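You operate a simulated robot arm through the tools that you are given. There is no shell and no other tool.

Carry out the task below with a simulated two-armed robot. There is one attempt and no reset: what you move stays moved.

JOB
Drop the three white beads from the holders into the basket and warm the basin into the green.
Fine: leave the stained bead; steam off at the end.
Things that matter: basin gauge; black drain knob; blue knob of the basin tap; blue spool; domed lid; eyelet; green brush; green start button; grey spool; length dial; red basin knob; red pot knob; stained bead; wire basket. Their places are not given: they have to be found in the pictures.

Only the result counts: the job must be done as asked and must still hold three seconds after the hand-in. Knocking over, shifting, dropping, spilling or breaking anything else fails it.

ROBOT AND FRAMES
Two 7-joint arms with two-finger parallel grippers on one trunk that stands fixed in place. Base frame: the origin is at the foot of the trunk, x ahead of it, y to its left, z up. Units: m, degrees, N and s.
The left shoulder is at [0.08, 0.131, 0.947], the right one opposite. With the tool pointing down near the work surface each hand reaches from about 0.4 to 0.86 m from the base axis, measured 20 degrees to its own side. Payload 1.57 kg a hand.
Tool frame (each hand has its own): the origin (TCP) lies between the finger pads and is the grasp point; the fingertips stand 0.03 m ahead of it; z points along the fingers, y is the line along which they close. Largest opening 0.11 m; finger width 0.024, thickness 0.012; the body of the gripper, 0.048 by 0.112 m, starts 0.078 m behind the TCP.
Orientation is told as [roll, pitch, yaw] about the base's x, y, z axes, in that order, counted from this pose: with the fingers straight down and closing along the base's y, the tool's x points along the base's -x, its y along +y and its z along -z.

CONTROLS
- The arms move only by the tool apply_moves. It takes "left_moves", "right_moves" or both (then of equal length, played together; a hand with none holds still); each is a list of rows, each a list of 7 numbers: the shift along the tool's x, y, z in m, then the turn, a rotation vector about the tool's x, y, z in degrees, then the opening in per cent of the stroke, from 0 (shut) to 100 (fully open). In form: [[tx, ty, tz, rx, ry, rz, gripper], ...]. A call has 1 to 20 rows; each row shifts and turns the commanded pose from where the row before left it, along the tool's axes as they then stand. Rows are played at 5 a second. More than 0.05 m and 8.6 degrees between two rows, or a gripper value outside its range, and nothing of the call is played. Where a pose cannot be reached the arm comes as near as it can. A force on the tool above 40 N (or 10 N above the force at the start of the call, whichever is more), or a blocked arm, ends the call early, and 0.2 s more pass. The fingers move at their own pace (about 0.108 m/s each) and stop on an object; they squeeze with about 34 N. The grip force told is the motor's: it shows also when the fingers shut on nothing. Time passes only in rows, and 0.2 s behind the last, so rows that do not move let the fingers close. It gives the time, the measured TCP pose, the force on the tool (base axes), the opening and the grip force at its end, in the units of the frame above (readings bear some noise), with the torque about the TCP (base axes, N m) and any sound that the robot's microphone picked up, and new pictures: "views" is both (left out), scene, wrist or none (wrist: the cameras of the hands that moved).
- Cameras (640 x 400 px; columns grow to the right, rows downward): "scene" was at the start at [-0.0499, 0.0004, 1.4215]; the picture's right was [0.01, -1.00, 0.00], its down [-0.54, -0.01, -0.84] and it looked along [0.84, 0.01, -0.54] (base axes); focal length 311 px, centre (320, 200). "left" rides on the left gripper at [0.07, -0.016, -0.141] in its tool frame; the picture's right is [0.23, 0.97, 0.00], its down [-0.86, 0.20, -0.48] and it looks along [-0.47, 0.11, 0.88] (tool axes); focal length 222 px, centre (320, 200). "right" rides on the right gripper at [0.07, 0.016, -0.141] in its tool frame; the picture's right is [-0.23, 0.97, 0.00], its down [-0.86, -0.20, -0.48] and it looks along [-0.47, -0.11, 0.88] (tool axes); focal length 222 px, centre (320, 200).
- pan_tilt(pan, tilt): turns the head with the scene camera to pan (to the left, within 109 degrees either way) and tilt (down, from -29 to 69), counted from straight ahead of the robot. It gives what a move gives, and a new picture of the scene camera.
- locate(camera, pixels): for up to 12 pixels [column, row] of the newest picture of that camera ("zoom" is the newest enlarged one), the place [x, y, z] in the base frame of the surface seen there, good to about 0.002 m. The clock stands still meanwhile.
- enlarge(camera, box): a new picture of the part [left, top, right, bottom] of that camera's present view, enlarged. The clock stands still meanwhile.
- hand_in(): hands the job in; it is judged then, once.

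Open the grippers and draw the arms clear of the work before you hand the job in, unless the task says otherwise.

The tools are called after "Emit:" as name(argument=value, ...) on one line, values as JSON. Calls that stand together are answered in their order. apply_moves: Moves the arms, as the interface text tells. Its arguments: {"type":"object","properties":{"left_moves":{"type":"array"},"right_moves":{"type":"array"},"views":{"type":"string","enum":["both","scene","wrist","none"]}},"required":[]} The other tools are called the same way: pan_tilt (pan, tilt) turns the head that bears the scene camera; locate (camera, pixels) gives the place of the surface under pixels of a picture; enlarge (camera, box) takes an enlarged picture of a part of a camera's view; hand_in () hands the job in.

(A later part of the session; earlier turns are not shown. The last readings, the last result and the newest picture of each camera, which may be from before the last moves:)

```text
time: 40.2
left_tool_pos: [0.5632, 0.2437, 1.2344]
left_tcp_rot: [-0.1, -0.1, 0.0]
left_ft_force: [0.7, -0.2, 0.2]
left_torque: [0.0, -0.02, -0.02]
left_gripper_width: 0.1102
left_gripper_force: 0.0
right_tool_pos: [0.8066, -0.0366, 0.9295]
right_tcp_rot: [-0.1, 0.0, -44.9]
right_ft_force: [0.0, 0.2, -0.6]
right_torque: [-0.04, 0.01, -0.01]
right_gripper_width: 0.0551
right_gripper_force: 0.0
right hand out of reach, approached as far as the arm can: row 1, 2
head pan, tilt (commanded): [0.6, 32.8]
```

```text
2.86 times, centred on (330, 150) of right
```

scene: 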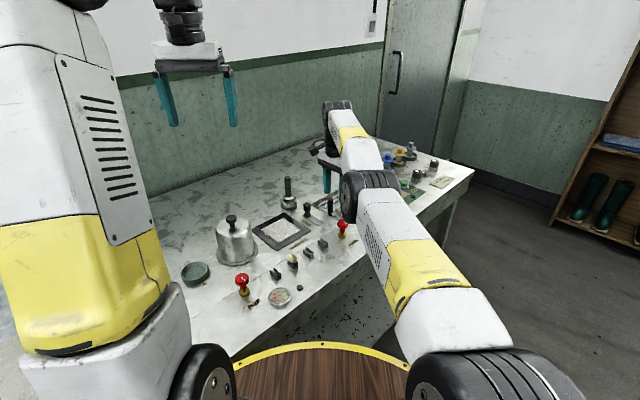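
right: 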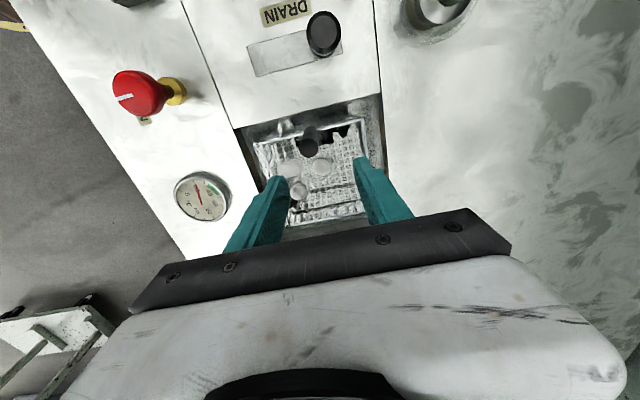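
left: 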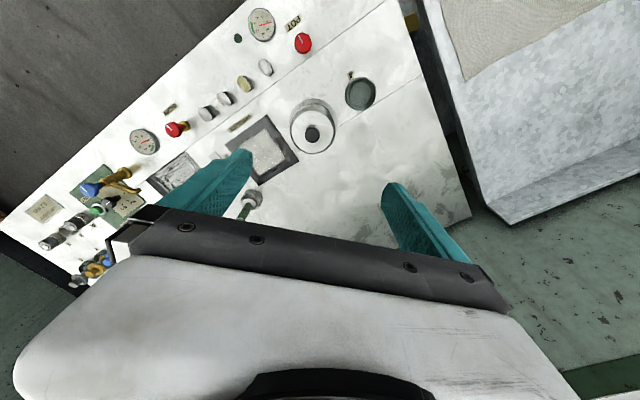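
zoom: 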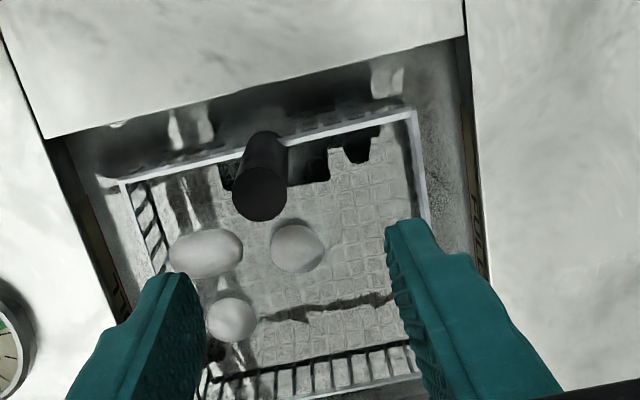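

Inward steps are still refused, so the elbow seems to sit on its hyper-extension stop. I raise the arm along its reach sphere, push outward to straighten it, then swing down with outward bias so the elbow passes to its normal side.

Emit:
apply_moves(right_moves=[[0, 0, -0.045, 0, 0, 0, 50], [0, 0, -0.045, 0, 0, 0, 50], [0, 0, -0.045, 0, 0, 0, 50], [0, 0, -0.045, 0, 0, 0, 50], [-0.02, 0.02, 0, 0, 0, 0, 50], [0, 0, 0, 0, 0, 0, 50]], views="scene")

```text
time: 41.6
left_tool_pos: [0.5628, 0.2424, 1.2331]
left_tcp_rot: [-0.1, 0.0, 0.0]
left_ft_force: [-0.9, -0.3, 0.9]
left_torque: [0.0, 0.04, 0.02]
left_gripper_width: 0.11
left_gripper_force: 0.1
right_tool_pos: [0.7734, -0.0457, 1.098]
right_tcp_rot: [0.1, 0.0, -45.1]
right_ft_force: [-0.1, -0.4, 0.1]
right_torque: [0.04, -0.04, -0.01]
right_gripper_width: 0.0549
right_gripper_force: 0.1
right hand out of reach, approached as far as the arm can: row 2, 3, 4, 5
head pan, tilt (commanded): [0.6, 32.8]
```

scene: 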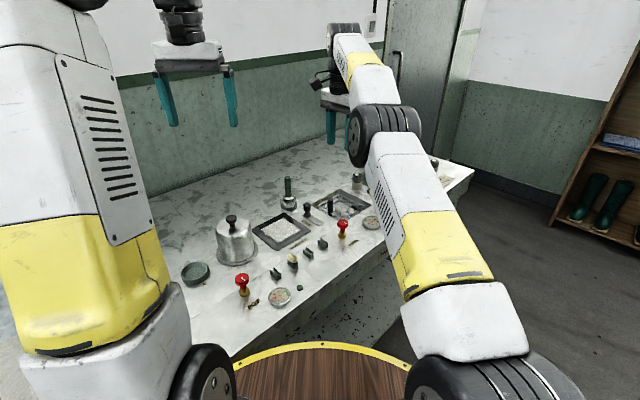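

The arm is up at z≈1.10 and straight. Now I swing down with an outward bias in three rows, then try an inward-down step.

Emit:
apply_moves(right_moves=[[-0.0127, 0.0127, 0.045, 0, 0, 0, 50], [-0.0113, 0.0113, 0.045, 0, 0, 0, 50], [0, 0, 0.03, 0, 0, 0, 50], [0.01, -0.01, 0.01, 0, 0, 0, 50], [0.01, -0.01, 0.005, 0, 0, 0, 50], [0, 0, 0, 0, 0, 0, 50]], views="scene")

```text
time: 43.0
left_tool_pos: [0.5627, 0.2432, 1.233]
left_tcp_rot: [0.0, 0.0, 0.0]
left_ft_force: [1.0, 0.0, 0.3]
left_torque: [0.02, 0.0, -0.01]
left_gripper_width: 0.11
left_gripper_force: 0.0
right_tool_pos: [0.8026, -0.0433, 0.9714]
right_tcp_rot: [-0.1, 0.0, -45.1]
right_ft_force: [-0.3, 0.3, -0.3]
right_torque: [0.03, -0.02, 0.01]
right_gripper_width: 0.0551
right_gripper_force: 0.1
right hand out of reach, approached as far as the arm can: row 1, 2, 3, 4, 5
head pan, tilt (commanded): [0.6, 32.8]
```

scene: 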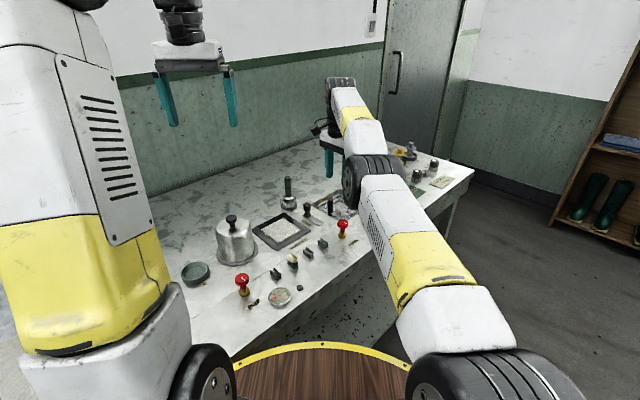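

Analysis: with the tool kept vertical, up/down moves do not flex the elbow, but turning the fingers inward about the wrist does. I settle the arm outward, then swing the fingers inward in three 8° rows about the wrist, then test an inward move.

Emit:
apply_moves(right_moves=[[-0.02, 0.02, 0, 0, 0, 0, 50], [0.0232, -0.0232, 0, 5.66, 5.66, 0, 50], [0.0232, -0.0232, 0, 5.66, 5.66, 0, 50], [0.0232, -0.0232, 0, 5.66, 5.66, 0, 50], [0.0194, -0.0194, 0.0122, 0, 0, 0, 50], [0.0194, -0.0194, 0.0122, 0, 0, 0, 50], [0, 0, 0, 0, 0, 0, 50]], views="scene")

```text
time: 44.6
left_tool_pos: [0.5629, 0.2427, 1.2344]
left_tcp_rot: [0.0, 0.0, 0.0]
left_ft_force: [-0.3, -0.3, -0.4]
left_torque: [0.05, 0.01, 0.03]
left_gripper_width: 0.1101
left_gripper_force: 0.1
right_tool_pos: [0.6473, -0.0463, 0.9838]
right_tcp_rot: [-17.5, 16.7, -47.6]
right_ft_force: [0.3, 0.2, -1.0]
right_torque: [0.01, 0.02, 0.01]
right_gripper_width: 0.0548
right_gripper_force: 0.1
right hand out of reach, approached as far as the arm can: row 1
head pan, tilt (commanded): [0.6, 32.8]
```

scene: 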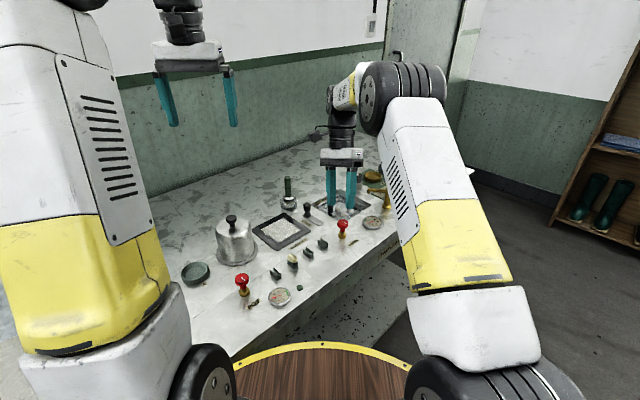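

The arm is free again at (0.647,-0.046,0.984), tilted 24°. I undo the tilt in three rows, leaving the hand above the red basin knob.

Emit:
apply_moves(right_moves=[[0, 0, 0, -5.66, -5.66, 0, 50], [0, 0, 0, -5.66, -5.66, 0, 50], [0, 0, 0, -5.66, -5.66, 0, 50], [0, 0, 0, 0, 0, 0, 50]], views="both")

Emit:
enlarge(camera="scene", box=[290, 170, 410, 250])

Emit:
enlarge(camera="right", box=[230, 60, 430, 200])

```text
time: 45.6
left_tool_pos: [0.5632, 0.2429, 1.233]
left_tcp_rot: [0.0, 0.0, 0.0]
left_ft_force: [0.0, 0.2, 0.4]
left_torque: [-0.01, -0.02, -0.02]
left_gripper_width: 0.11
left_gripper_force: 0.1
right_tool_pos: [0.6488, -0.0459, 0.9847]
right_tcp_rot: [0.0, -0.2, -45.0]
right_ft_force: [0.6, -0.4, -0.2]
right_torque: [0.01, -0.02, 0.01]
right_gripper_width: 0.0551
right_gripper_force: 0.0
head pan, tilt (commanded): [0.6, 32.8]
```

scene: 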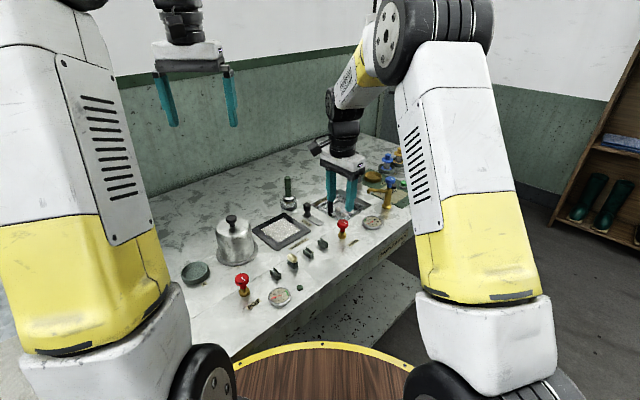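
right: 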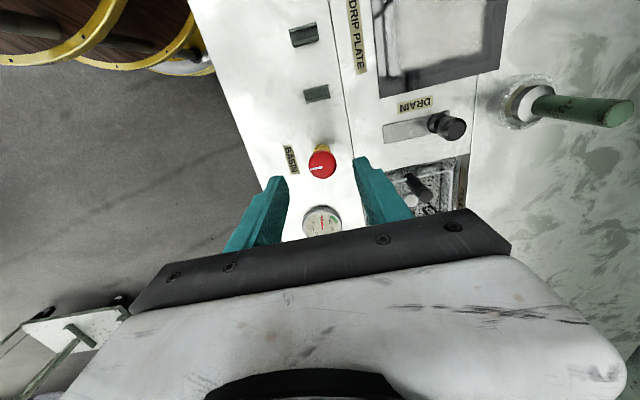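

```text
5.00 times, centred on (350, 210) of scene
```

zoom: 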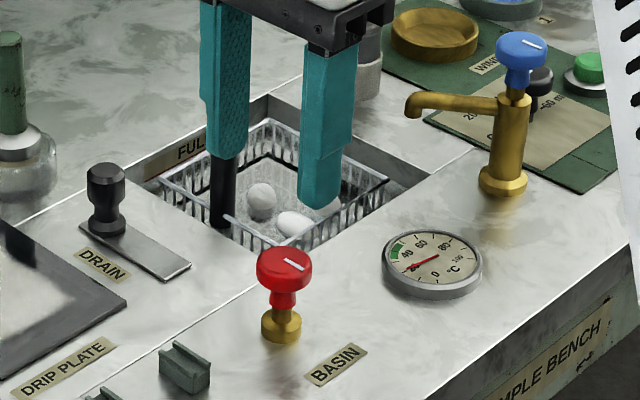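

```text
2.86 times, centred on (330, 130) of right
```

zoom: 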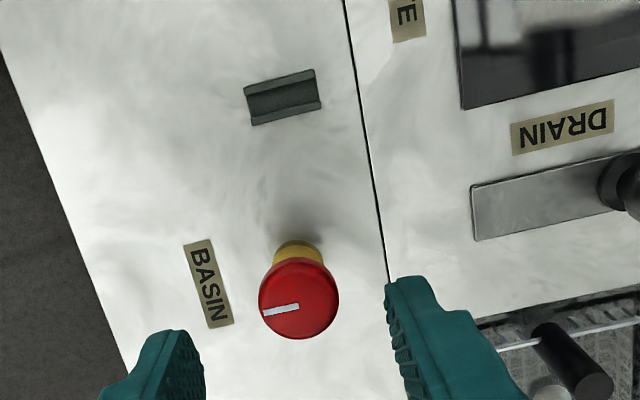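

The arm is free and vertical over the knob; the basin gauge at (385→scene ~(367,222)) is visible in the scene view. I locate the knob's edges to centre on it.

Emit:
locate(camera="zoom", pixels=[[298, 298], [262, 300], [335, 300], [298, 262], [298, 336], [280, 270], [320, 325]])

Emit:
enlarge(camera="scene", box=[355, 210, 391, 234])

```text
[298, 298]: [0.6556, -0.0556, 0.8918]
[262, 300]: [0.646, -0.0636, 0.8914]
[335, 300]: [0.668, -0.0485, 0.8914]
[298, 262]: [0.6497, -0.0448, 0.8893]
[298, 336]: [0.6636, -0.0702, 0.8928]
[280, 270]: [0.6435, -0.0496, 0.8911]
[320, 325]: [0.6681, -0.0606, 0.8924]
```

```text
16.00 times, centred on (373, 222) of scene
```

zoom: 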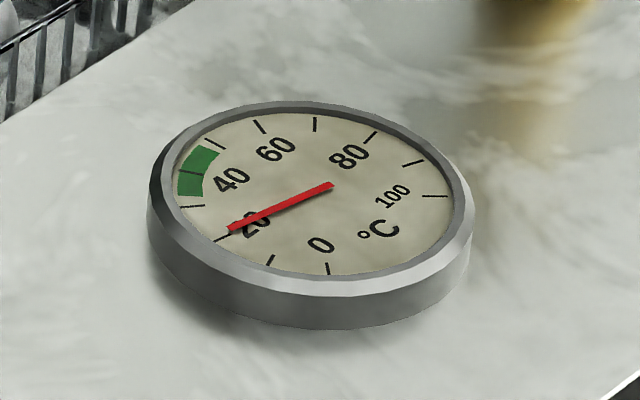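

Knob centre ≈(0.656,-0.057), top 0.892, Ø≈0.028; gauge's green band is roughly 33–47°C, needle at 20. I centre over the knob and descend to z≈0.935 to check.

Emit:
apply_moves(right_moves=[[-0.0127, -0.0025, 0.025, 0, 0, 0, 50], [0, 0, 0.025, 0, 0, 0, 50], [0, 0, 0, 0, 0, 0, 50]], views="wrist")

Emit:
enlarge(camera="right", box=[230, 80, 430, 220])

Emit:
enlarge(camera="scene", box=[300, 180, 400, 250])

```text
time: 46.4
left_tool_pos: [0.5621, 0.243, 1.2332]
left_tcp_rot: [0.0, 0.0, 0.0]
left_ft_force: [1.1, -0.4, -0.3]
left_torque: [0.0, 0.02, 0.01]
left_gripper_width: 0.1102
left_gripper_force: 0.1
right_tool_pos: [0.6543, -0.0573, 0.9336]
right_tcp_rot: [0.1, 0.0, -45.0]
right_ft_force: [-0.6, -0.1, 0.5]
right_torque: [0.02, 0.04, 0.02]
right_gripper_width: 0.0553
right_gripper_force: 0.1
head pan, tilt (commanded): [0.6, 32.8]
```

right: 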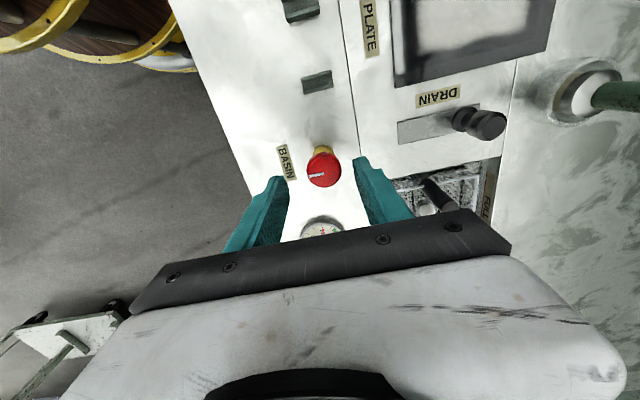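

```text
2.86 times, centred on (330, 150) of right
```

zoom: 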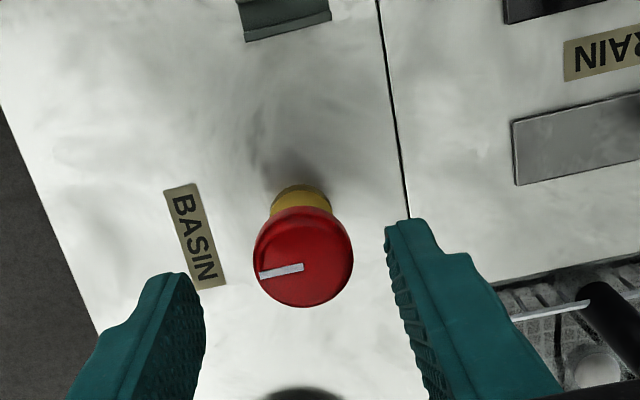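

```text
5.71 times, centred on (350, 215) of scene
```

zoom: 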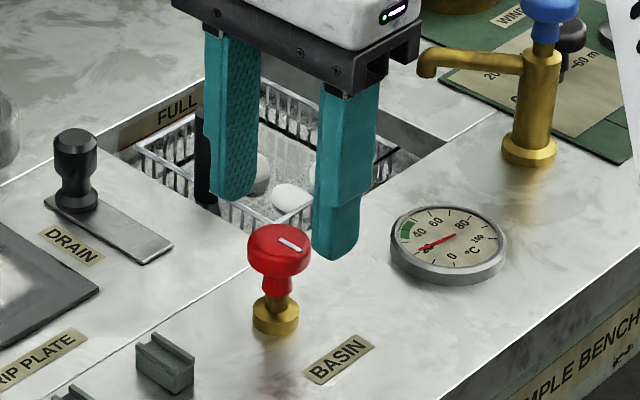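

The knob is centred between the fingers and the gauge stays visible in the scene. I check the knob centre once more from the right camera and scene before lowering.

Emit:
locate(camera="right", pixels=[[324, 170], [308, 171], [340, 171], [324, 154], [324, 186], [312, 160], [336, 182]])

Emit:
locate(camera="zoom", pixels=[[280, 245], [250, 258], [310, 258], [280, 270], [278, 290], [276, 300], [276, 320], [280, 228]])

```text
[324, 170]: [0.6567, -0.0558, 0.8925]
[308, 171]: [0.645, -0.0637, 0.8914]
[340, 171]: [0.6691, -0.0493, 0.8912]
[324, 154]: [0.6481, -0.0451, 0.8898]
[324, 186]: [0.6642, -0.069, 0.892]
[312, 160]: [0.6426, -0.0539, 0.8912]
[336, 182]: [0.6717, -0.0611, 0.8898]
```

```text
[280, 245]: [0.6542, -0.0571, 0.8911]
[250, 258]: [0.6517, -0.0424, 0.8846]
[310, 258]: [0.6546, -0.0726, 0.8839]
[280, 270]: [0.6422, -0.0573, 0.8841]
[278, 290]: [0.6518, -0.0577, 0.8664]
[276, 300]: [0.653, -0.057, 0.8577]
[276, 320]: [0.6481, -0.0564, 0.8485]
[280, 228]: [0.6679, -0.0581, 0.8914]
```

I lower to z≈0.904 with a 2 mm correction and close on the knob head.

Emit:
apply_moves(right_moves=[[-0.0014, 0.0018, 0.015, 0, 0, 0, 50], [0, 0, 0.014, 0, 0, 0, 50], [0, 0, 0, 0, 0, 0, 50], [0, 0, 0, 0, 0, 0, 35], [0, 0, 0, 0, 0, 0, 20], [0, 0, 0, 0, 0, 0, 10], [0, 0, 0, 0, 0, 0, 10]], views="both")

Emit:
enlarge(camera="right", box=[230, 80, 430, 220])

Emit:
enlarge(camera="scene", box=[300, 180, 400, 250])

```text
time: 48.0
left_tool_pos: [0.563, 0.2438, 1.234]
left_tcp_rot: [-0.1, 0.0, 0.0]
left_ft_force: [-0.3, -0.4, 0.1]
left_torque: [0.0, -0.01, 0.0]
left_gripper_width: 0.1099
left_gripper_force: 0.1
right_tool_pos: [0.6566, -0.0561, 0.9066]
right_tcp_rot: [-0.1, 0.1, -45.1]
right_ft_force: [0.6, -1.0, -0.9]
right_torque: [-0.04, -0.1, 0.01]
right_gripper_width: 0.0316
right_gripper_force: 40.2
head pan, tilt (commanded): [0.6, 32.8]
```

scene: 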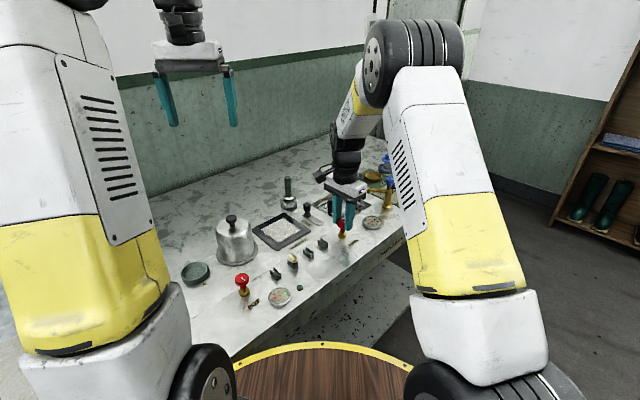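
right: 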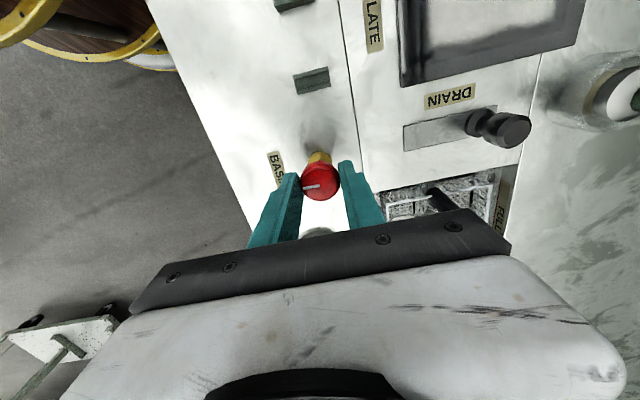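

```text
2.86 times, centred on (330, 150) of right
```

zoom: 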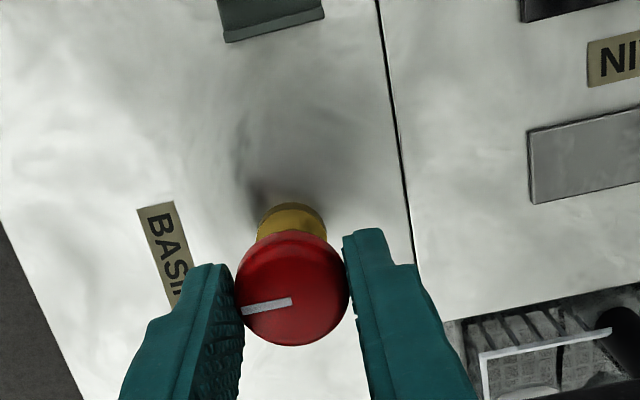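

```text
5.71 times, centred on (350, 215) of scene
```

zoom: 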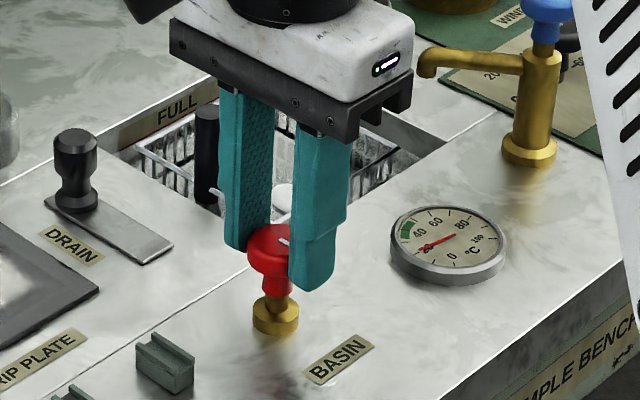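

The knob head is gripped (0.0316 m, 40 N). I turn it counter-clockwise by 2×8° and watch the torque, pointer and gauge.

Emit:
apply_moves(right_moves=[[0, 0, 0, 0, 0, -8, 10], [0, 0, 0, 0, 0, -8, 10], [0, 0, 0, 0, 0, 0, 10]], views="wrist")

Emit:
enlarge(camera="right", box=[230, 80, 430, 220])

Emit:
enlarge(camera="scene", box=[325, 200, 395, 245])

```text
time: 48.8
left_tool_pos: [0.5618, 0.2436, 1.2337]
left_tcp_rot: [0.0, 0.0, 0.0]
left_ft_force: [0.6, 0.4, 0.2]
left_torque: [-0.03, 0.04, 0.01]
left_gripper_width: 0.1103
left_gripper_force: 0.1
right_tool_pos: [0.6578, -0.0563, 0.9074]
right_tcp_rot: [0.0, 0.0, -28.8]
right_ft_force: [-3.4, 0.0, 8.5]
right_torque: [0.07, 0.36, 0.02]
right_gripper_width: 0.0313
right_gripper_force: 40.1
head pan, tilt (commanded): [0.6, 32.8]
```

right: 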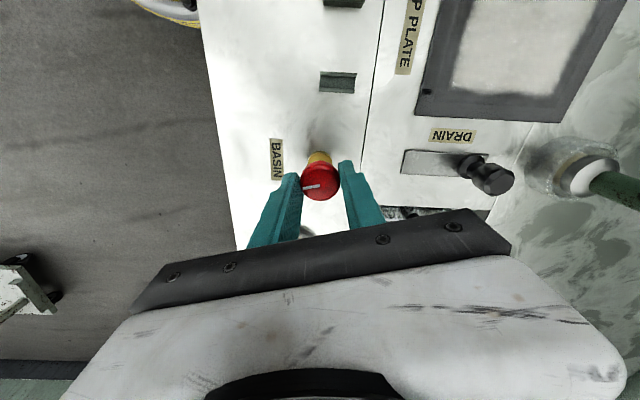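

```text
2.86 times, centred on (330, 150) of right
```

zoom: 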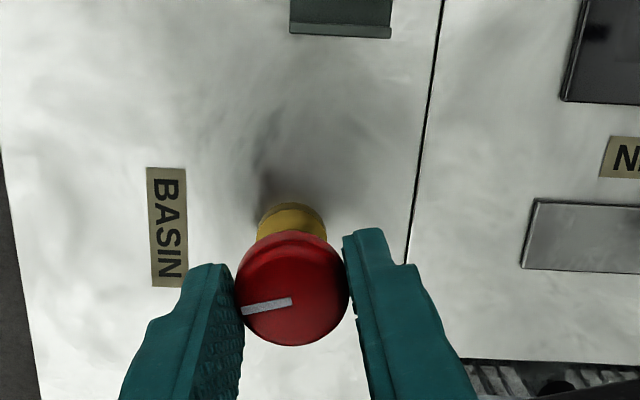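

```text
8.89 times, centred on (360, 222) of scene
```

zoom: 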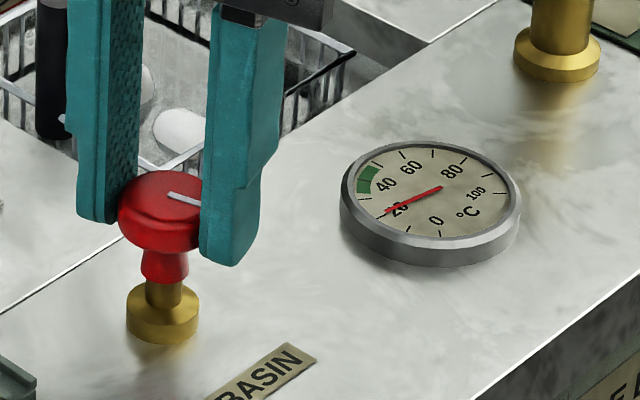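

The knob turns freely counter-clockwise (pointer moved with the hand, torque ≈0). I hold for one second to see whether the needle moves or a sound is heard.

Emit:
apply_moves(right_moves=[[0, 0, 0, 0, 0, 0, 10], [0, 0, 0, 0, 0, 0, 10], [0, 0, 0, 0, 0, 0, 10], [0, 0, 0, 0, 0, 0, 10]], views="none")

Emit:
enlarge(camera="scene", box=[325, 200, 395, 245])

```text
time: 49.8
left_tool_pos: [0.5623, 0.2418, 1.2335]
left_tcp_rot: [0.0, 0.0, 0.0]
left_ft_force: [0.1, 0.5, -0.2]
left_torque: [-0.01, -0.02, 0.01]
left_gripper_width: 0.11
left_gripper_force: 0.1
right_tool_pos: [0.6572, -0.0555, 0.9066]
right_tcp_rot: [0.0, 0.0, -28.9]
right_ft_force: [-3.5, 0.1, 12.6]
right_torque: [0.13, 0.26, 0.01]
right_gripper_width: 0.0315
right_gripper_force: 40.1
head pan, tilt (commanded): [0.6, 32.8]
```

```text
8.89 times, centred on (360, 222) of scene
```

zoom: 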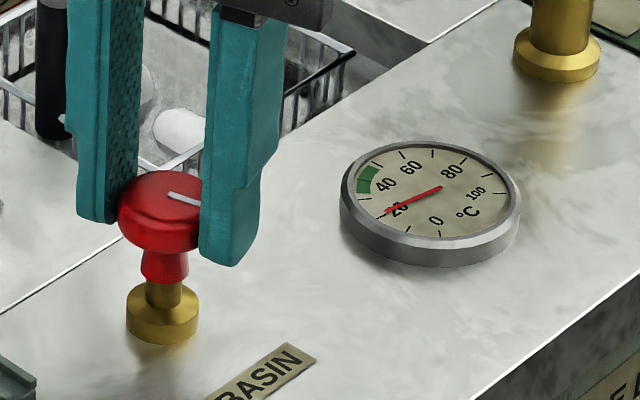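

The needle still reads 20 with no sound at 16°. I turn a further 24° counter-clockwise and hold briefly.

Emit:
apply_moves(right_moves=[[0, 0, 0, 0, 0, -8, 10], [0, 0, 0, 0, 0, -8, 10], [0, 0, 0, 0, 0, -8, 10], [0, 0, 0, 0, 0, 0, 10], [0, 0, 0, 0, 0, 0, 10]], views="none")

Emit:
enlarge(camera="scene", box=[325, 200, 395, 245])

```text
time: 51.0
left_tool_pos: [0.5619, 0.2425, 1.2346]
left_tcp_rot: [0.1, 0.0, 0.0]
left_ft_force: [-0.1, 0.7, -0.6]
left_torque: [0.0, 0.02, -0.02]
left_gripper_width: 0.1102
left_gripper_force: 0.1
right_tool_pos: [0.6565, -0.0561, 0.9081]
right_tcp_rot: [0.0, -0.1, -4.9]
right_ft_force: [0.6, -1.5, 17.0]
right_torque: [-0.05, 0.06, 0.0]
right_gripper_width: 0.0317
right_gripper_force: 40.2
head pan, tilt (commanded): [0.6, 32.8]
```

```text
8.89 times, centred on (360, 222) of scene
```

zoom: 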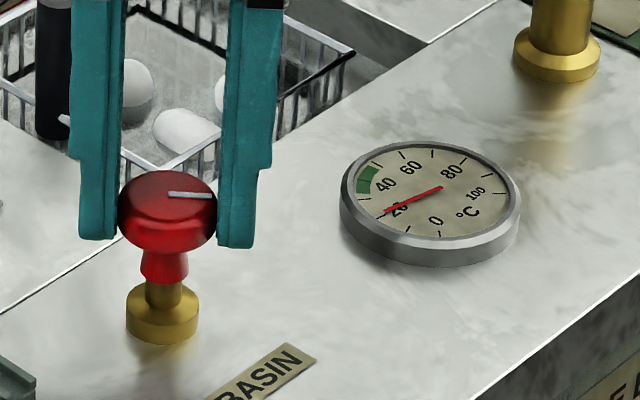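

The needle still shows 20, with an upward contact force of 17 N. I ease the hand up 2 mm and turn another 40° counter-clockwise (total ≈80°).

Emit:
apply_moves(right_moves=[[0, 0, -0.002, 0, 0, -8, 10], [0, 0, 0, 0, 0, -8, 10], [0, 0, 0, 0, 0, -8, 10], [0, 0, 0, 0, 0, -8, 10], [0, 0, 0, 0, 0, -8, 10], [0, 0, 0, 0, 0, 0, 10], [0, 0, 0, 0, 0, 0, 10], [0, 0, 0, 0, 0, 0, 10]], views="none")

Emit:
enlarge(camera="scene", box=[325, 200, 395, 245])

```text
time: 52.8
left_tool_pos: [0.5639, 0.2436, 1.2334]
left_tcp_rot: [0.0, 0.0, -0.1]
left_ft_force: [0.1, 0.1, -0.1]
left_torque: [0.03, 0.0, 0.01]
left_gripper_width: 0.1099
left_gripper_force: 0.0
right_tool_pos: [0.6571, -0.0579, 0.9079]
right_tcp_rot: [0.2, 0.2, 35.0]
right_ft_force: [2.0, -0.7, -14.3]
right_torque: [-0.14, 0.05, 0.02]
right_gripper_width: 0.0315
right_gripper_force: 39.9
head pan, tilt (commanded): [0.6, 32.8]
```

```text
8.89 times, centred on (360, 222) of scene
```

zoom: 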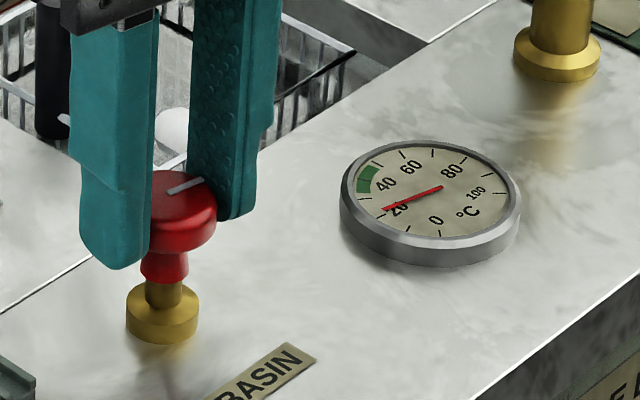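

The needle has begun to move slightly past 20 at ≈80° of turn. I relax the pull by 1 mm and wait a second to gauge the heating rate.

Emit:
apply_moves(right_moves=[[0, 0, 0.001, 0, 0, 0, 10], [0, 0, 0, 0, 0, 0, 10], [0, 0, 0, 0, 0, 0, 10], [0, 0, 0, 0, 0, 0, 10]], views="none")

Emit:
enlarge(camera="scene", box=[355, 210, 391, 234])

```text
time: 53.8
left_tool_pos: [0.5633, 0.2428, 1.2331]
left_tcp_rot: [0.0, 0.0, 0.0]
left_ft_force: [-0.5, -0.1, -0.1]
left_torque: [-0.02, 0.01, -0.02]
left_gripper_width: 0.1099
left_gripper_force: 0.3
right_tool_pos: [0.6575, -0.0561, 0.9056]
right_tcp_rot: [0.0, 0.1, 34.9]
right_ft_force: [-4.4, -2.9, -4.9]
right_torque: [-0.55, 0.83, 0.0]
right_gripper_width: 0.0317
right_gripper_force: 39.8
head pan, tilt (commanded): [0.6, 32.8]
```

```text
16.00 times, centred on (373, 222) of scene
```

zoom: 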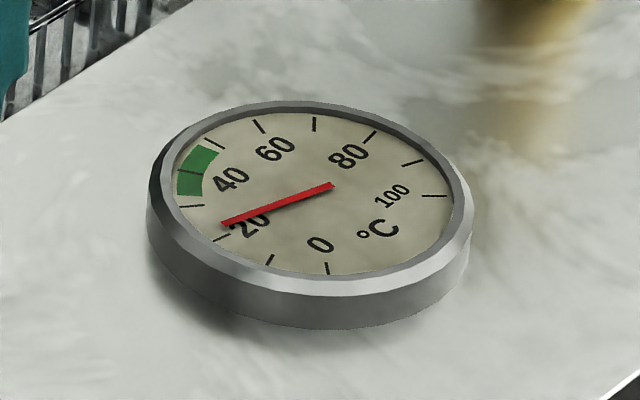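

Needle ≈23°C now, heating about 1.5–2°C/s. Green spans about 33–47, so I hold for 2 s more and re-read.

Emit:
apply_moves(right_moves=[[0, 0, 0, 0, 0, 0, 10], [0, 0, 0, 0, 0, 0, 10], [0, 0, 0, 0, 0, 0, 10], [0, 0, 0, 0, 0, 0, 10], [0, 0, 0, 0, 0, 0, 10], [0, 0, 0, 0, 0, 0, 10], [0, 0, 0, 0, 0, 0, 10], [0, 0, 0, 0, 0, 0, 10]], views="none")

Emit:
enlarge(camera="scene", box=[355, 210, 391, 234])

```text
time: 55.6
left_tool_pos: [0.5629, 0.2423, 1.2344]
left_tcp_rot: [0.0, -0.1, 0.0]
left_ft_force: [0.3, 0.9, 0.5]
left_torque: [-0.02, -0.04, 0.02]
left_gripper_width: 0.11
left_gripper_force: 0.0
right_tool_pos: [0.6576, -0.0569, 0.9077]
right_tcp_rot: [0.0, 0.0, 35.0]
right_ft_force: [-8.7, -5.5, -5.3]
right_torque: [-0.12, 0.21, 0.0]
right_gripper_width: 0.0317
right_gripper_force: 40.4
head pan, tilt (commanded): [0.6, 32.8]
```

```text
16.00 times, centred on (373, 222) of scene
```

zoom: 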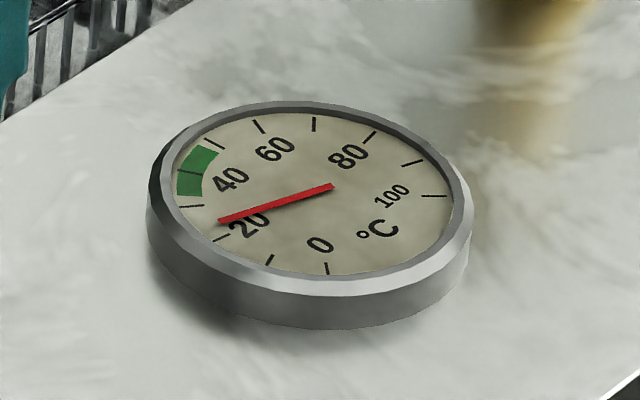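

Needle ≈24–25, so about 0.6–1°C/s. I hold for 4 s and read again.

Emit:
apply_moves(right_moves=[[0, 0, 0, 0, 0, 0, 10], [0, 0, 0, 0, 0, 0, 10], [0, 0, 0, 0, 0, 0, 10], [0, 0, 0, 0, 0, 0, 10], [0, 0, 0, 0, 0, 0, 10], [0, 0, 0, 0, 0, 0, 10], [0, 0, 0, 0, 0, 0, 10], [0, 0, 0, 0, 0, 0, 10], [0, 0, 0, 0, 0, 0, 10], [0, 0, 0, 0, 0, 0, 10], [0, 0, 0, 0, 0, 0, 10], [0, 0, 0, 0, 0, 0, 10], [0, 0, 0, 0, 0, 0, 10], [0, 0, 0, 0, 0, 0, 10], [0, 0, 0, 0, 0, 0, 10], [0, 0, 0, 0, 0, 0, 10], [0, 0, 0, 0, 0, 0, 10], [0, 0, 0, 0, 0, 0, 10], [0, 0, 0, 0, 0, 0, 10]], views="none")

Emit:
enlarge(camera="scene", box=[355, 210, 391, 234])

```text
time: 59.6
left_tool_pos: [0.5631, 0.2426, 1.2338]
left_tcp_rot: [0.0, 0.0, 0.1]
left_ft_force: [0.0, 0.1, -0.4]
left_torque: [-0.02, 0.01, 0.0]
left_gripper_width: 0.1099
left_gripper_force: 0.0
right_tool_pos: [0.6576, -0.0572, 0.9064]
right_tcp_rot: [0.0, 0.0, 35.0]
right_ft_force: [-10.2, -5.5, -5.7]
right_torque: [-0.16, 0.32, 0.0]
right_gripper_width: 0.0313
right_gripper_force: 40.8
head pan, tilt (commanded): [0.6, 32.8]
```

```text
16.00 times, centred on (373, 222) of scene
```

zoom: 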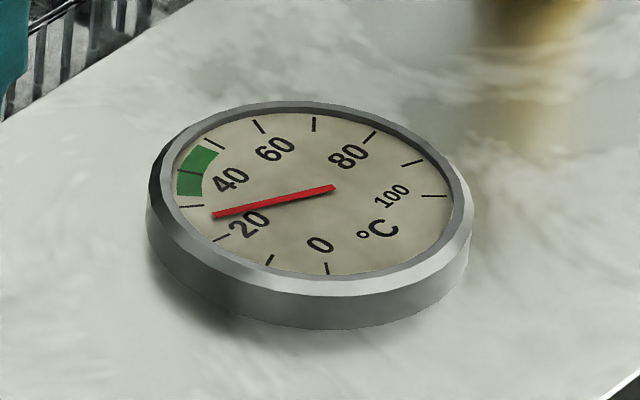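

Needle ≈27°C, rising ≈0.65°C/s. I keep holding for 4 s at a time.

Emit:
apply_moves(right_moves=[[0, 0, 0, 0, 0, 0, 10], [0, 0, 0, 0, 0, 0, 10], [0, 0, 0, 0, 0, 0, 10], [0, 0, 0, 0, 0, 0, 10], [0, 0, 0, 0, 0, 0, 10], [0, 0, 0, 0, 0, 0, 10], [0, 0, 0, 0, 0, 0, 10], [0, 0, 0, 0, 0, 0, 10], [0, 0, 0, 0, 0, 0, 10], [0, 0, 0, 0, 0, 0, 10], [0, 0, 0, 0, 0, 0, 10], [0, 0, 0, 0, 0, 0, 10], [0, 0, 0, 0, 0, 0, 10], [0, 0, 0, 0, 0, 0, 10], [0, 0, 0, 0, 0, 0, 10], [0, 0, 0, 0, 0, 0, 10], [0, 0, 0, 0, 0, 0, 10], [0, 0, 0, 0, 0, 0, 10], [0, 0, 0, 0, 0, 0, 10]], views="none")

Emit:
enlarge(camera="scene", box=[355, 210, 391, 234])

```text
time: 63.6
left_tool_pos: [0.5631, 0.2429, 1.2341]
left_tcp_rot: [-0.1, 0.0, 0.0]
left_ft_force: [0.5, -0.1, -0.2]
left_torque: [-0.02, -0.04, -0.01]
left_gripper_width: 0.1097
left_gripper_force: 0.0
right_tool_pos: [0.6583, -0.0558, 0.9058]
right_tcp_rot: [0.0, 0.0, 34.9]
right_ft_force: [-8.2, -4.0, -5.5]
right_torque: [-0.17, 0.25, -0.02]
right_gripper_width: 0.0316
right_gripper_force: 40.0
head pan, tilt (commanded): [0.6, 32.8]
```

```text
16.00 times, centred on (373, 222) of scene
```

zoom: 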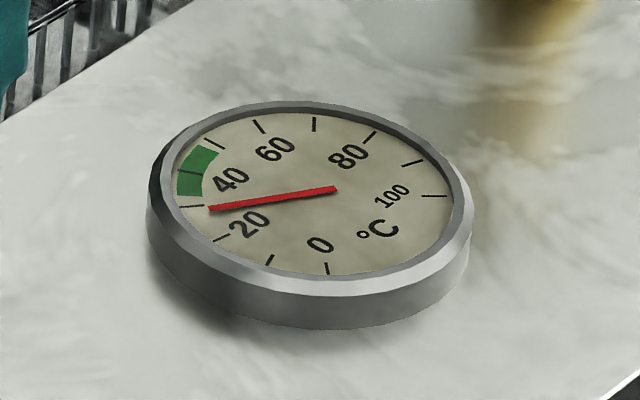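

Needle ≈29°C. I continue holding (4 s).

Emit:
apply_moves(right_moves=[[0, 0, 0, 0, 0, 0, 10], [0, 0, 0, 0, 0, 0, 10], [0, 0, 0, 0, 0, 0, 10], [0, 0, 0, 0, 0, 0, 10], [0, 0, 0, 0, 0, 0, 10], [0, 0, 0, 0, 0, 0, 10], [0, 0, 0, 0, 0, 0, 10], [0, 0, 0, 0, 0, 0, 10], [0, 0, 0, 0, 0, 0, 10], [0, 0, 0, 0, 0, 0, 10], [0, 0, 0, 0, 0, 0, 10], [0, 0, 0, 0, 0, 0, 10], [0, 0, 0, 0, 0, 0, 10], [0, 0, 0, 0, 0, 0, 10], [0, 0, 0, 0, 0, 0, 10], [0, 0, 0, 0, 0, 0, 10], [0, 0, 0, 0, 0, 0, 10], [0, 0, 0, 0, 0, 0, 10], [0, 0, 0, 0, 0, 0, 10], [0, 0, 0, 0, 0, 0, 10]], views="none")

Emit:
enlarge(camera="scene", box=[355, 210, 391, 234])

```text
time: 67.8
left_tool_pos: [0.5625, 0.2442, 1.2346]
left_tcp_rot: [0.0, 0.1, 0.0]
left_ft_force: [0.0, -0.5, -0.8]
left_torque: [-0.01, 0.03, -0.03]
left_gripper_width: 0.1105
left_gripper_force: 0.2
right_tool_pos: [0.6578, -0.0571, 0.9063]
right_tcp_rot: [0.0, 0.0, 35.0]
right_ft_force: [-6.6, -3.7, -3.4]
right_torque: [-0.14, 0.18, -0.03]
right_gripper_width: 0.0316
right_gripper_force: 40.3
head pan, tilt (commanded): [0.6, 32.8]
```

```text
16.00 times, centred on (373, 222) of scene
```

zoom: 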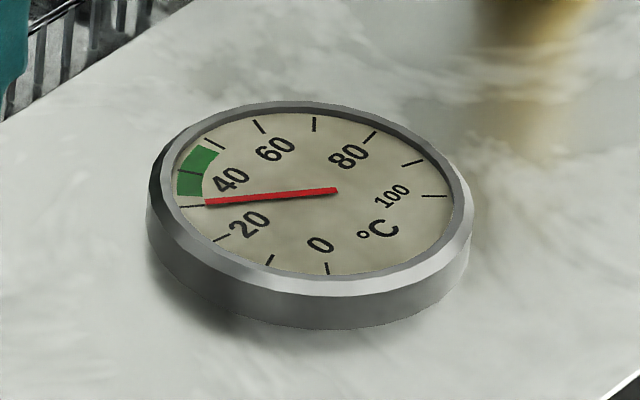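

Needle ≈31°C. I keep holding, 4 s more.

Emit:
apply_moves(right_moves=[[0, 0, 0, 0, 0, 0, 10], [0, 0, 0, 0, 0, 0, 10], [0, 0, 0, 0, 0, 0, 10], [0, 0, 0, 0, 0, 0, 10], [0, 0, 0, 0, 0, 0, 10], [0, 0, 0, 0, 0, 0, 10], [0, 0, 0, 0, 0, 0, 10], [0, 0, 0, 0, 0, 0, 10], [0, 0, 0, 0, 0, 0, 10], [0, 0, 0, 0, 0, 0, 10], [0, 0, 0, 0, 0, 0, 10], [0, 0, 0, 0, 0, 0, 10], [0, 0, 0, 0, 0, 0, 10], [0, 0, 0, 0, 0, 0, 10], [0, 0, 0, 0, 0, 0, 10], [0, 0, 0, 0, 0, 0, 10], [0, 0, 0, 0, 0, 0, 10], [0, 0, 0, 0, 0, 0, 10], [0, 0, 0, 0, 0, 0, 10], [0, 0, 0, 0, 0, 0, 10]], views="none")

Emit:
enlarge(camera="scene", box=[355, 210, 391, 234])

```text
time: 72.0
left_tool_pos: [0.563, 0.2422, 1.2332]
left_tcp_rot: [0.1, 0.0, 0.0]
left_ft_force: [0.3, 0.4, -0.6]
left_torque: [0.0, 0.0, 0.03]
left_gripper_width: 0.1101
left_gripper_force: 0.0
right_tool_pos: [0.6578, -0.0562, 0.907]
right_tcp_rot: [0.0, -0.1, 35.0]
right_ft_force: [-5.4, -3.9, -1.3]
right_torque: [-0.05, 0.14, -0.01]
right_gripper_width: 0.0313
right_gripper_force: 40.2
head pan, tilt (commanded): [0.6, 32.8]
```

```text
16.00 times, centred on (373, 222) of scene
```

zoom: 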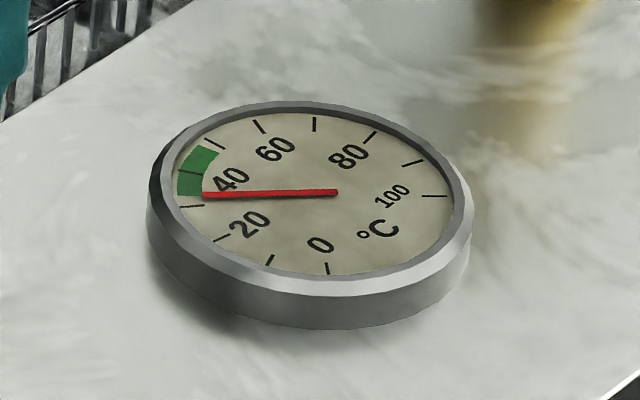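

Needle ≈33°C, at the lower edge of the green. I continue holding to get to the middle.

Emit:
apply_moves(right_moves=[[0, 0, 0, 0, 0, 0, 10], [0, 0, 0, 0, 0, 0, 10], [0, 0, 0, 0, 0, 0, 10], [0, 0, 0, 0, 0, 0, 10], [0, 0, 0, 0, 0, 0, 10], [0, 0, 0, 0, 0, 0, 10], [0, 0, 0, 0, 0, 0, 10], [0, 0, 0, 0, 0, 0, 10], [0, 0, 0, 0, 0, 0, 10], [0, 0, 0, 0, 0, 0, 10], [0, 0, 0, 0, 0, 0, 10], [0, 0, 0, 0, 0, 0, 10], [0, 0, 0, 0, 0, 0, 10], [0, 0, 0, 0, 0, 0, 10], [0, 0, 0, 0, 0, 0, 10], [0, 0, 0, 0, 0, 0, 10], [0, 0, 0, 0, 0, 0, 10], [0, 0, 0, 0, 0, 0, 10], [0, 0, 0, 0, 0, 0, 10], [0, 0, 0, 0, 0, 0, 10]], views="none")

Emit:
enlarge(camera="scene", box=[355, 210, 391, 234])

```text
time: 76.2
left_tool_pos: [0.5624, 0.2427, 1.2334]
left_tcp_rot: [0.0, -0.1, 0.0]
left_ft_force: [-0.2, 0.0, 0.5]
left_torque: [0.02, 0.0, -0.01]
left_gripper_width: 0.1101
left_gripper_force: 0.1
right_tool_pos: [0.6567, -0.0559, 0.9068]
right_tcp_rot: [0.0, 0.0, 34.9]
right_ft_force: [-2.9, -2.5, -0.2]
right_torque: [-0.11, 0.1, 0.02]
right_gripper_width: 0.0313
right_gripper_force: 40.7
head pan, tilt (commanded): [0.6, 32.8]
```

```text
16.00 times, centred on (373, 222) of scene
```

zoom: 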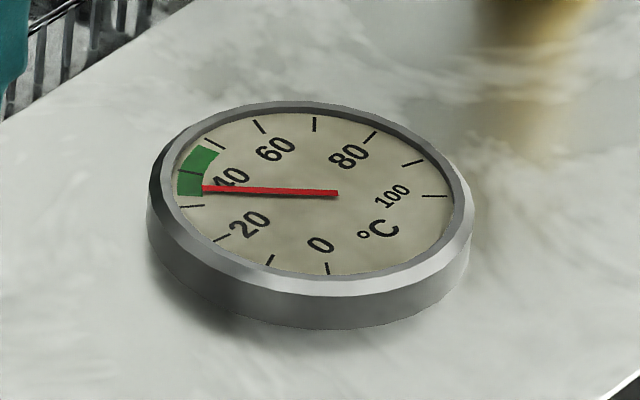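

Needle ≈35°C, inside the green. Another 4 s of holding.

Emit:
apply_moves(right_moves=[[0, 0, 0, 0, 0, 0, 10], [0, 0, 0, 0, 0, 0, 10], [0, 0, 0, 0, 0, 0, 10], [0, 0, 0, 0, 0, 0, 10], [0, 0, 0, 0, 0, 0, 10], [0, 0, 0, 0, 0, 0, 10], [0, 0, 0, 0, 0, 0, 10], [0, 0, 0, 0, 0, 0, 10], [0, 0, 0, 0, 0, 0, 10], [0, 0, 0, 0, 0, 0, 10], [0, 0, 0, 0, 0, 0, 10], [0, 0, 0, 0, 0, 0, 10], [0, 0, 0, 0, 0, 0, 10], [0, 0, 0, 0, 0, 0, 10], [0, 0, 0, 0, 0, 0, 10], [0, 0, 0, 0, 0, 0, 10], [0, 0, 0, 0, 0, 0, 10], [0, 0, 0, 0, 0, 0, 10], [0, 0, 0, 0, 0, 0, 10], [0, 0, 0, 0, 0, 0, 10]], views="none")

Emit:
enlarge(camera="scene", box=[355, 210, 391, 234])

```text
time: 80.4
left_tool_pos: [0.563, 0.2426, 1.2344]
left_tcp_rot: [-0.1, 0.0, 0.0]
left_ft_force: [0.3, -0.6, 0.2]
left_torque: [0.0, 0.03, 0.01]
left_gripper_width: 0.1102
left_gripper_force: 0.0
right_tool_pos: [0.6581, -0.0558, 0.9077]
right_tcp_rot: [0.0, 0.0, 35.1]
right_ft_force: [-2.8, -2.7, 0.4]
right_torque: [-0.07, 0.05, -0.02]
right_gripper_width: 0.0315
right_gripper_force: 40.6
head pan, tilt (commanded): [0.6, 32.8]
```

```text
16.00 times, centred on (373, 222) of scene
```

zoom: 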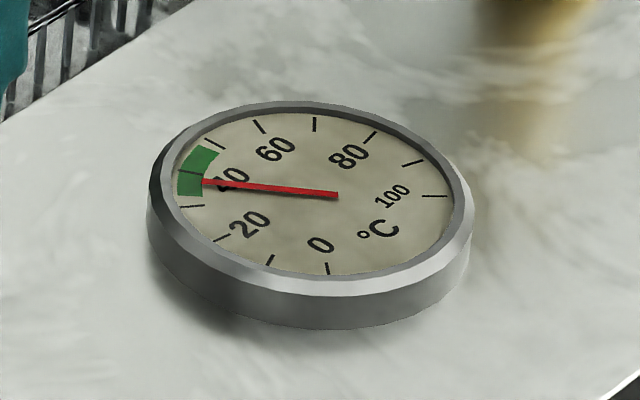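

Needle ≈37°C. I hold 3 s more, then close the steam.

Emit:
apply_moves(right_moves=[[0, 0, 0, 0, 0, 0, 10], [0, 0, 0, 0, 0, 0, 10], [0, 0, 0, 0, 0, 0, 10], [0, 0, 0, 0, 0, 0, 10], [0, 0, 0, 0, 0, 0, 10], [0, 0, 0, 0, 0, 0, 10], [0, 0, 0, 0, 0, 0, 10], [0, 0, 0, 0, 0, 0, 10], [0, 0, 0, 0, 0, 0, 10], [0, 0, 0, 0, 0, 0, 10], [0, 0, 0, 0, 0, 0, 10], [0, 0, 0, 0, 0, 0, 10], [0, 0, 0, 0, 0, 0, 10], [0, 0, 0, 0, 0, 0, 10], [0, 0, 0, 0, 0, 0, 10]], views="none")

Emit:
enlarge(camera="scene", box=[355, 210, 391, 234])

```text
time: 83.6
left_tool_pos: [0.563, 0.2424, 1.2347]
left_tcp_rot: [0.1, -0.1, -0.1]
left_ft_force: [-0.1, 1.0, -0.4]
left_torque: [-0.02, 0.07, -0.01]
left_gripper_width: 0.11
left_gripper_force: 0.1
right_tool_pos: [0.6582, -0.0566, 0.906]
right_tcp_rot: [0.0, 0.0, 35.1]
right_ft_force: [-1.2, -2.6, 0.6]
right_torque: [-0.1, 0.05, -0.01]
right_gripper_width: 0.0316
right_gripper_force: 40.2
head pan, tilt (commanded): [0.6, 32.8]
```

```text
16.00 times, centred on (373, 222) of scene
```

zoom: 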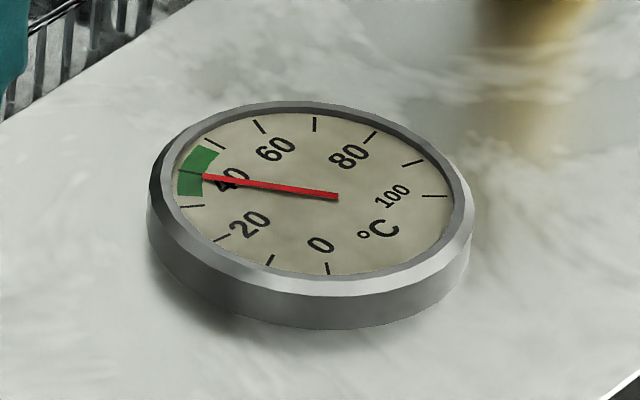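

Needle ≈39°C, mid-green. I turn the knob back clockwise by 80° to its original position.

Emit:
apply_moves(right_moves=[[0, 0, 0, 0, 0, 8, 10], [0, 0, 0, 0, 0, 8, 10], [0, 0, 0, 0, 0, 8, 10], [0, 0, 0, 0, 0, 8, 10], [0, 0, 0, 0, 0, 8, 10], [0, 0, 0, 0, 0, 8, 10], [0, 0, 0, 0, 0, 8, 10], [0, 0, 0, 0, 0, 8, 10], [0, 0, 0, 0, 0, 8, 10], [0, 0, 0, 0, 0, 8, 10], [0, 0, 0, 0, 0, 0, 10]], views="wrist")

Emit:
enlarge(camera="right", box=[230, 80, 430, 220])

Emit:
enlarge(camera="scene", box=[325, 200, 395, 245])

```text
time: 86.0
left_tool_pos: [0.5623, 0.2428, 1.2329]
left_tcp_rot: [0.0, 0.1, -0.1]
left_ft_force: [-0.1, -0.2, -0.2]
left_torque: [-0.01, 0.03, -0.01]
left_gripper_width: 0.1101
left_gripper_force: 0.1
right_tool_pos: [0.657, -0.0563, 0.9063]
right_tcp_rot: [0.0, 0.0, -45.2]
right_ft_force: [8.2, -1.1, 1.7]
right_torque: [-0.08, -0.34, 0.11]
right_gripper_width: 0.0314
right_gripper_force: 40.4
head pan, tilt (commanded): [0.6, 32.8]
```

right: 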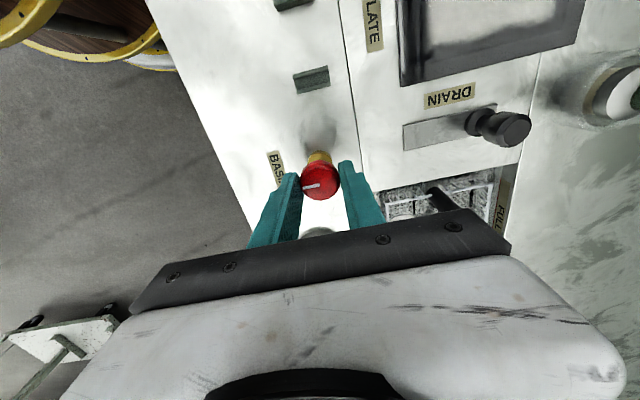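

```text
2.86 times, centred on (330, 150) of right
```

zoom: 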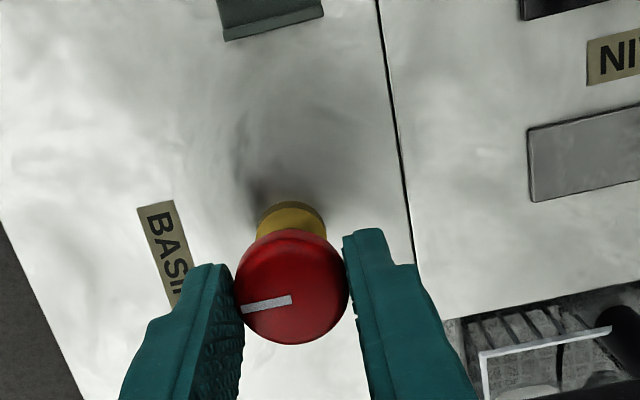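

```text
8.89 times, centred on (360, 222) of scene
```

zoom: 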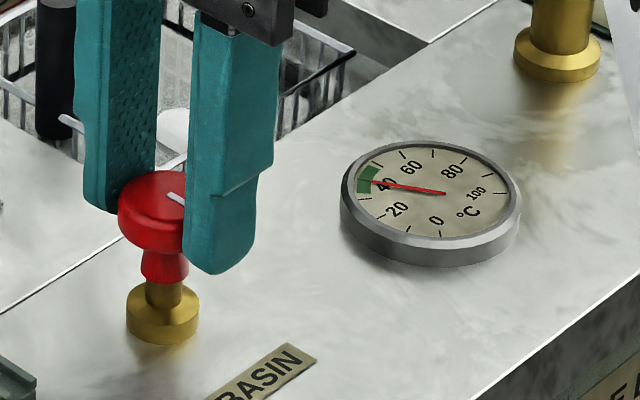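

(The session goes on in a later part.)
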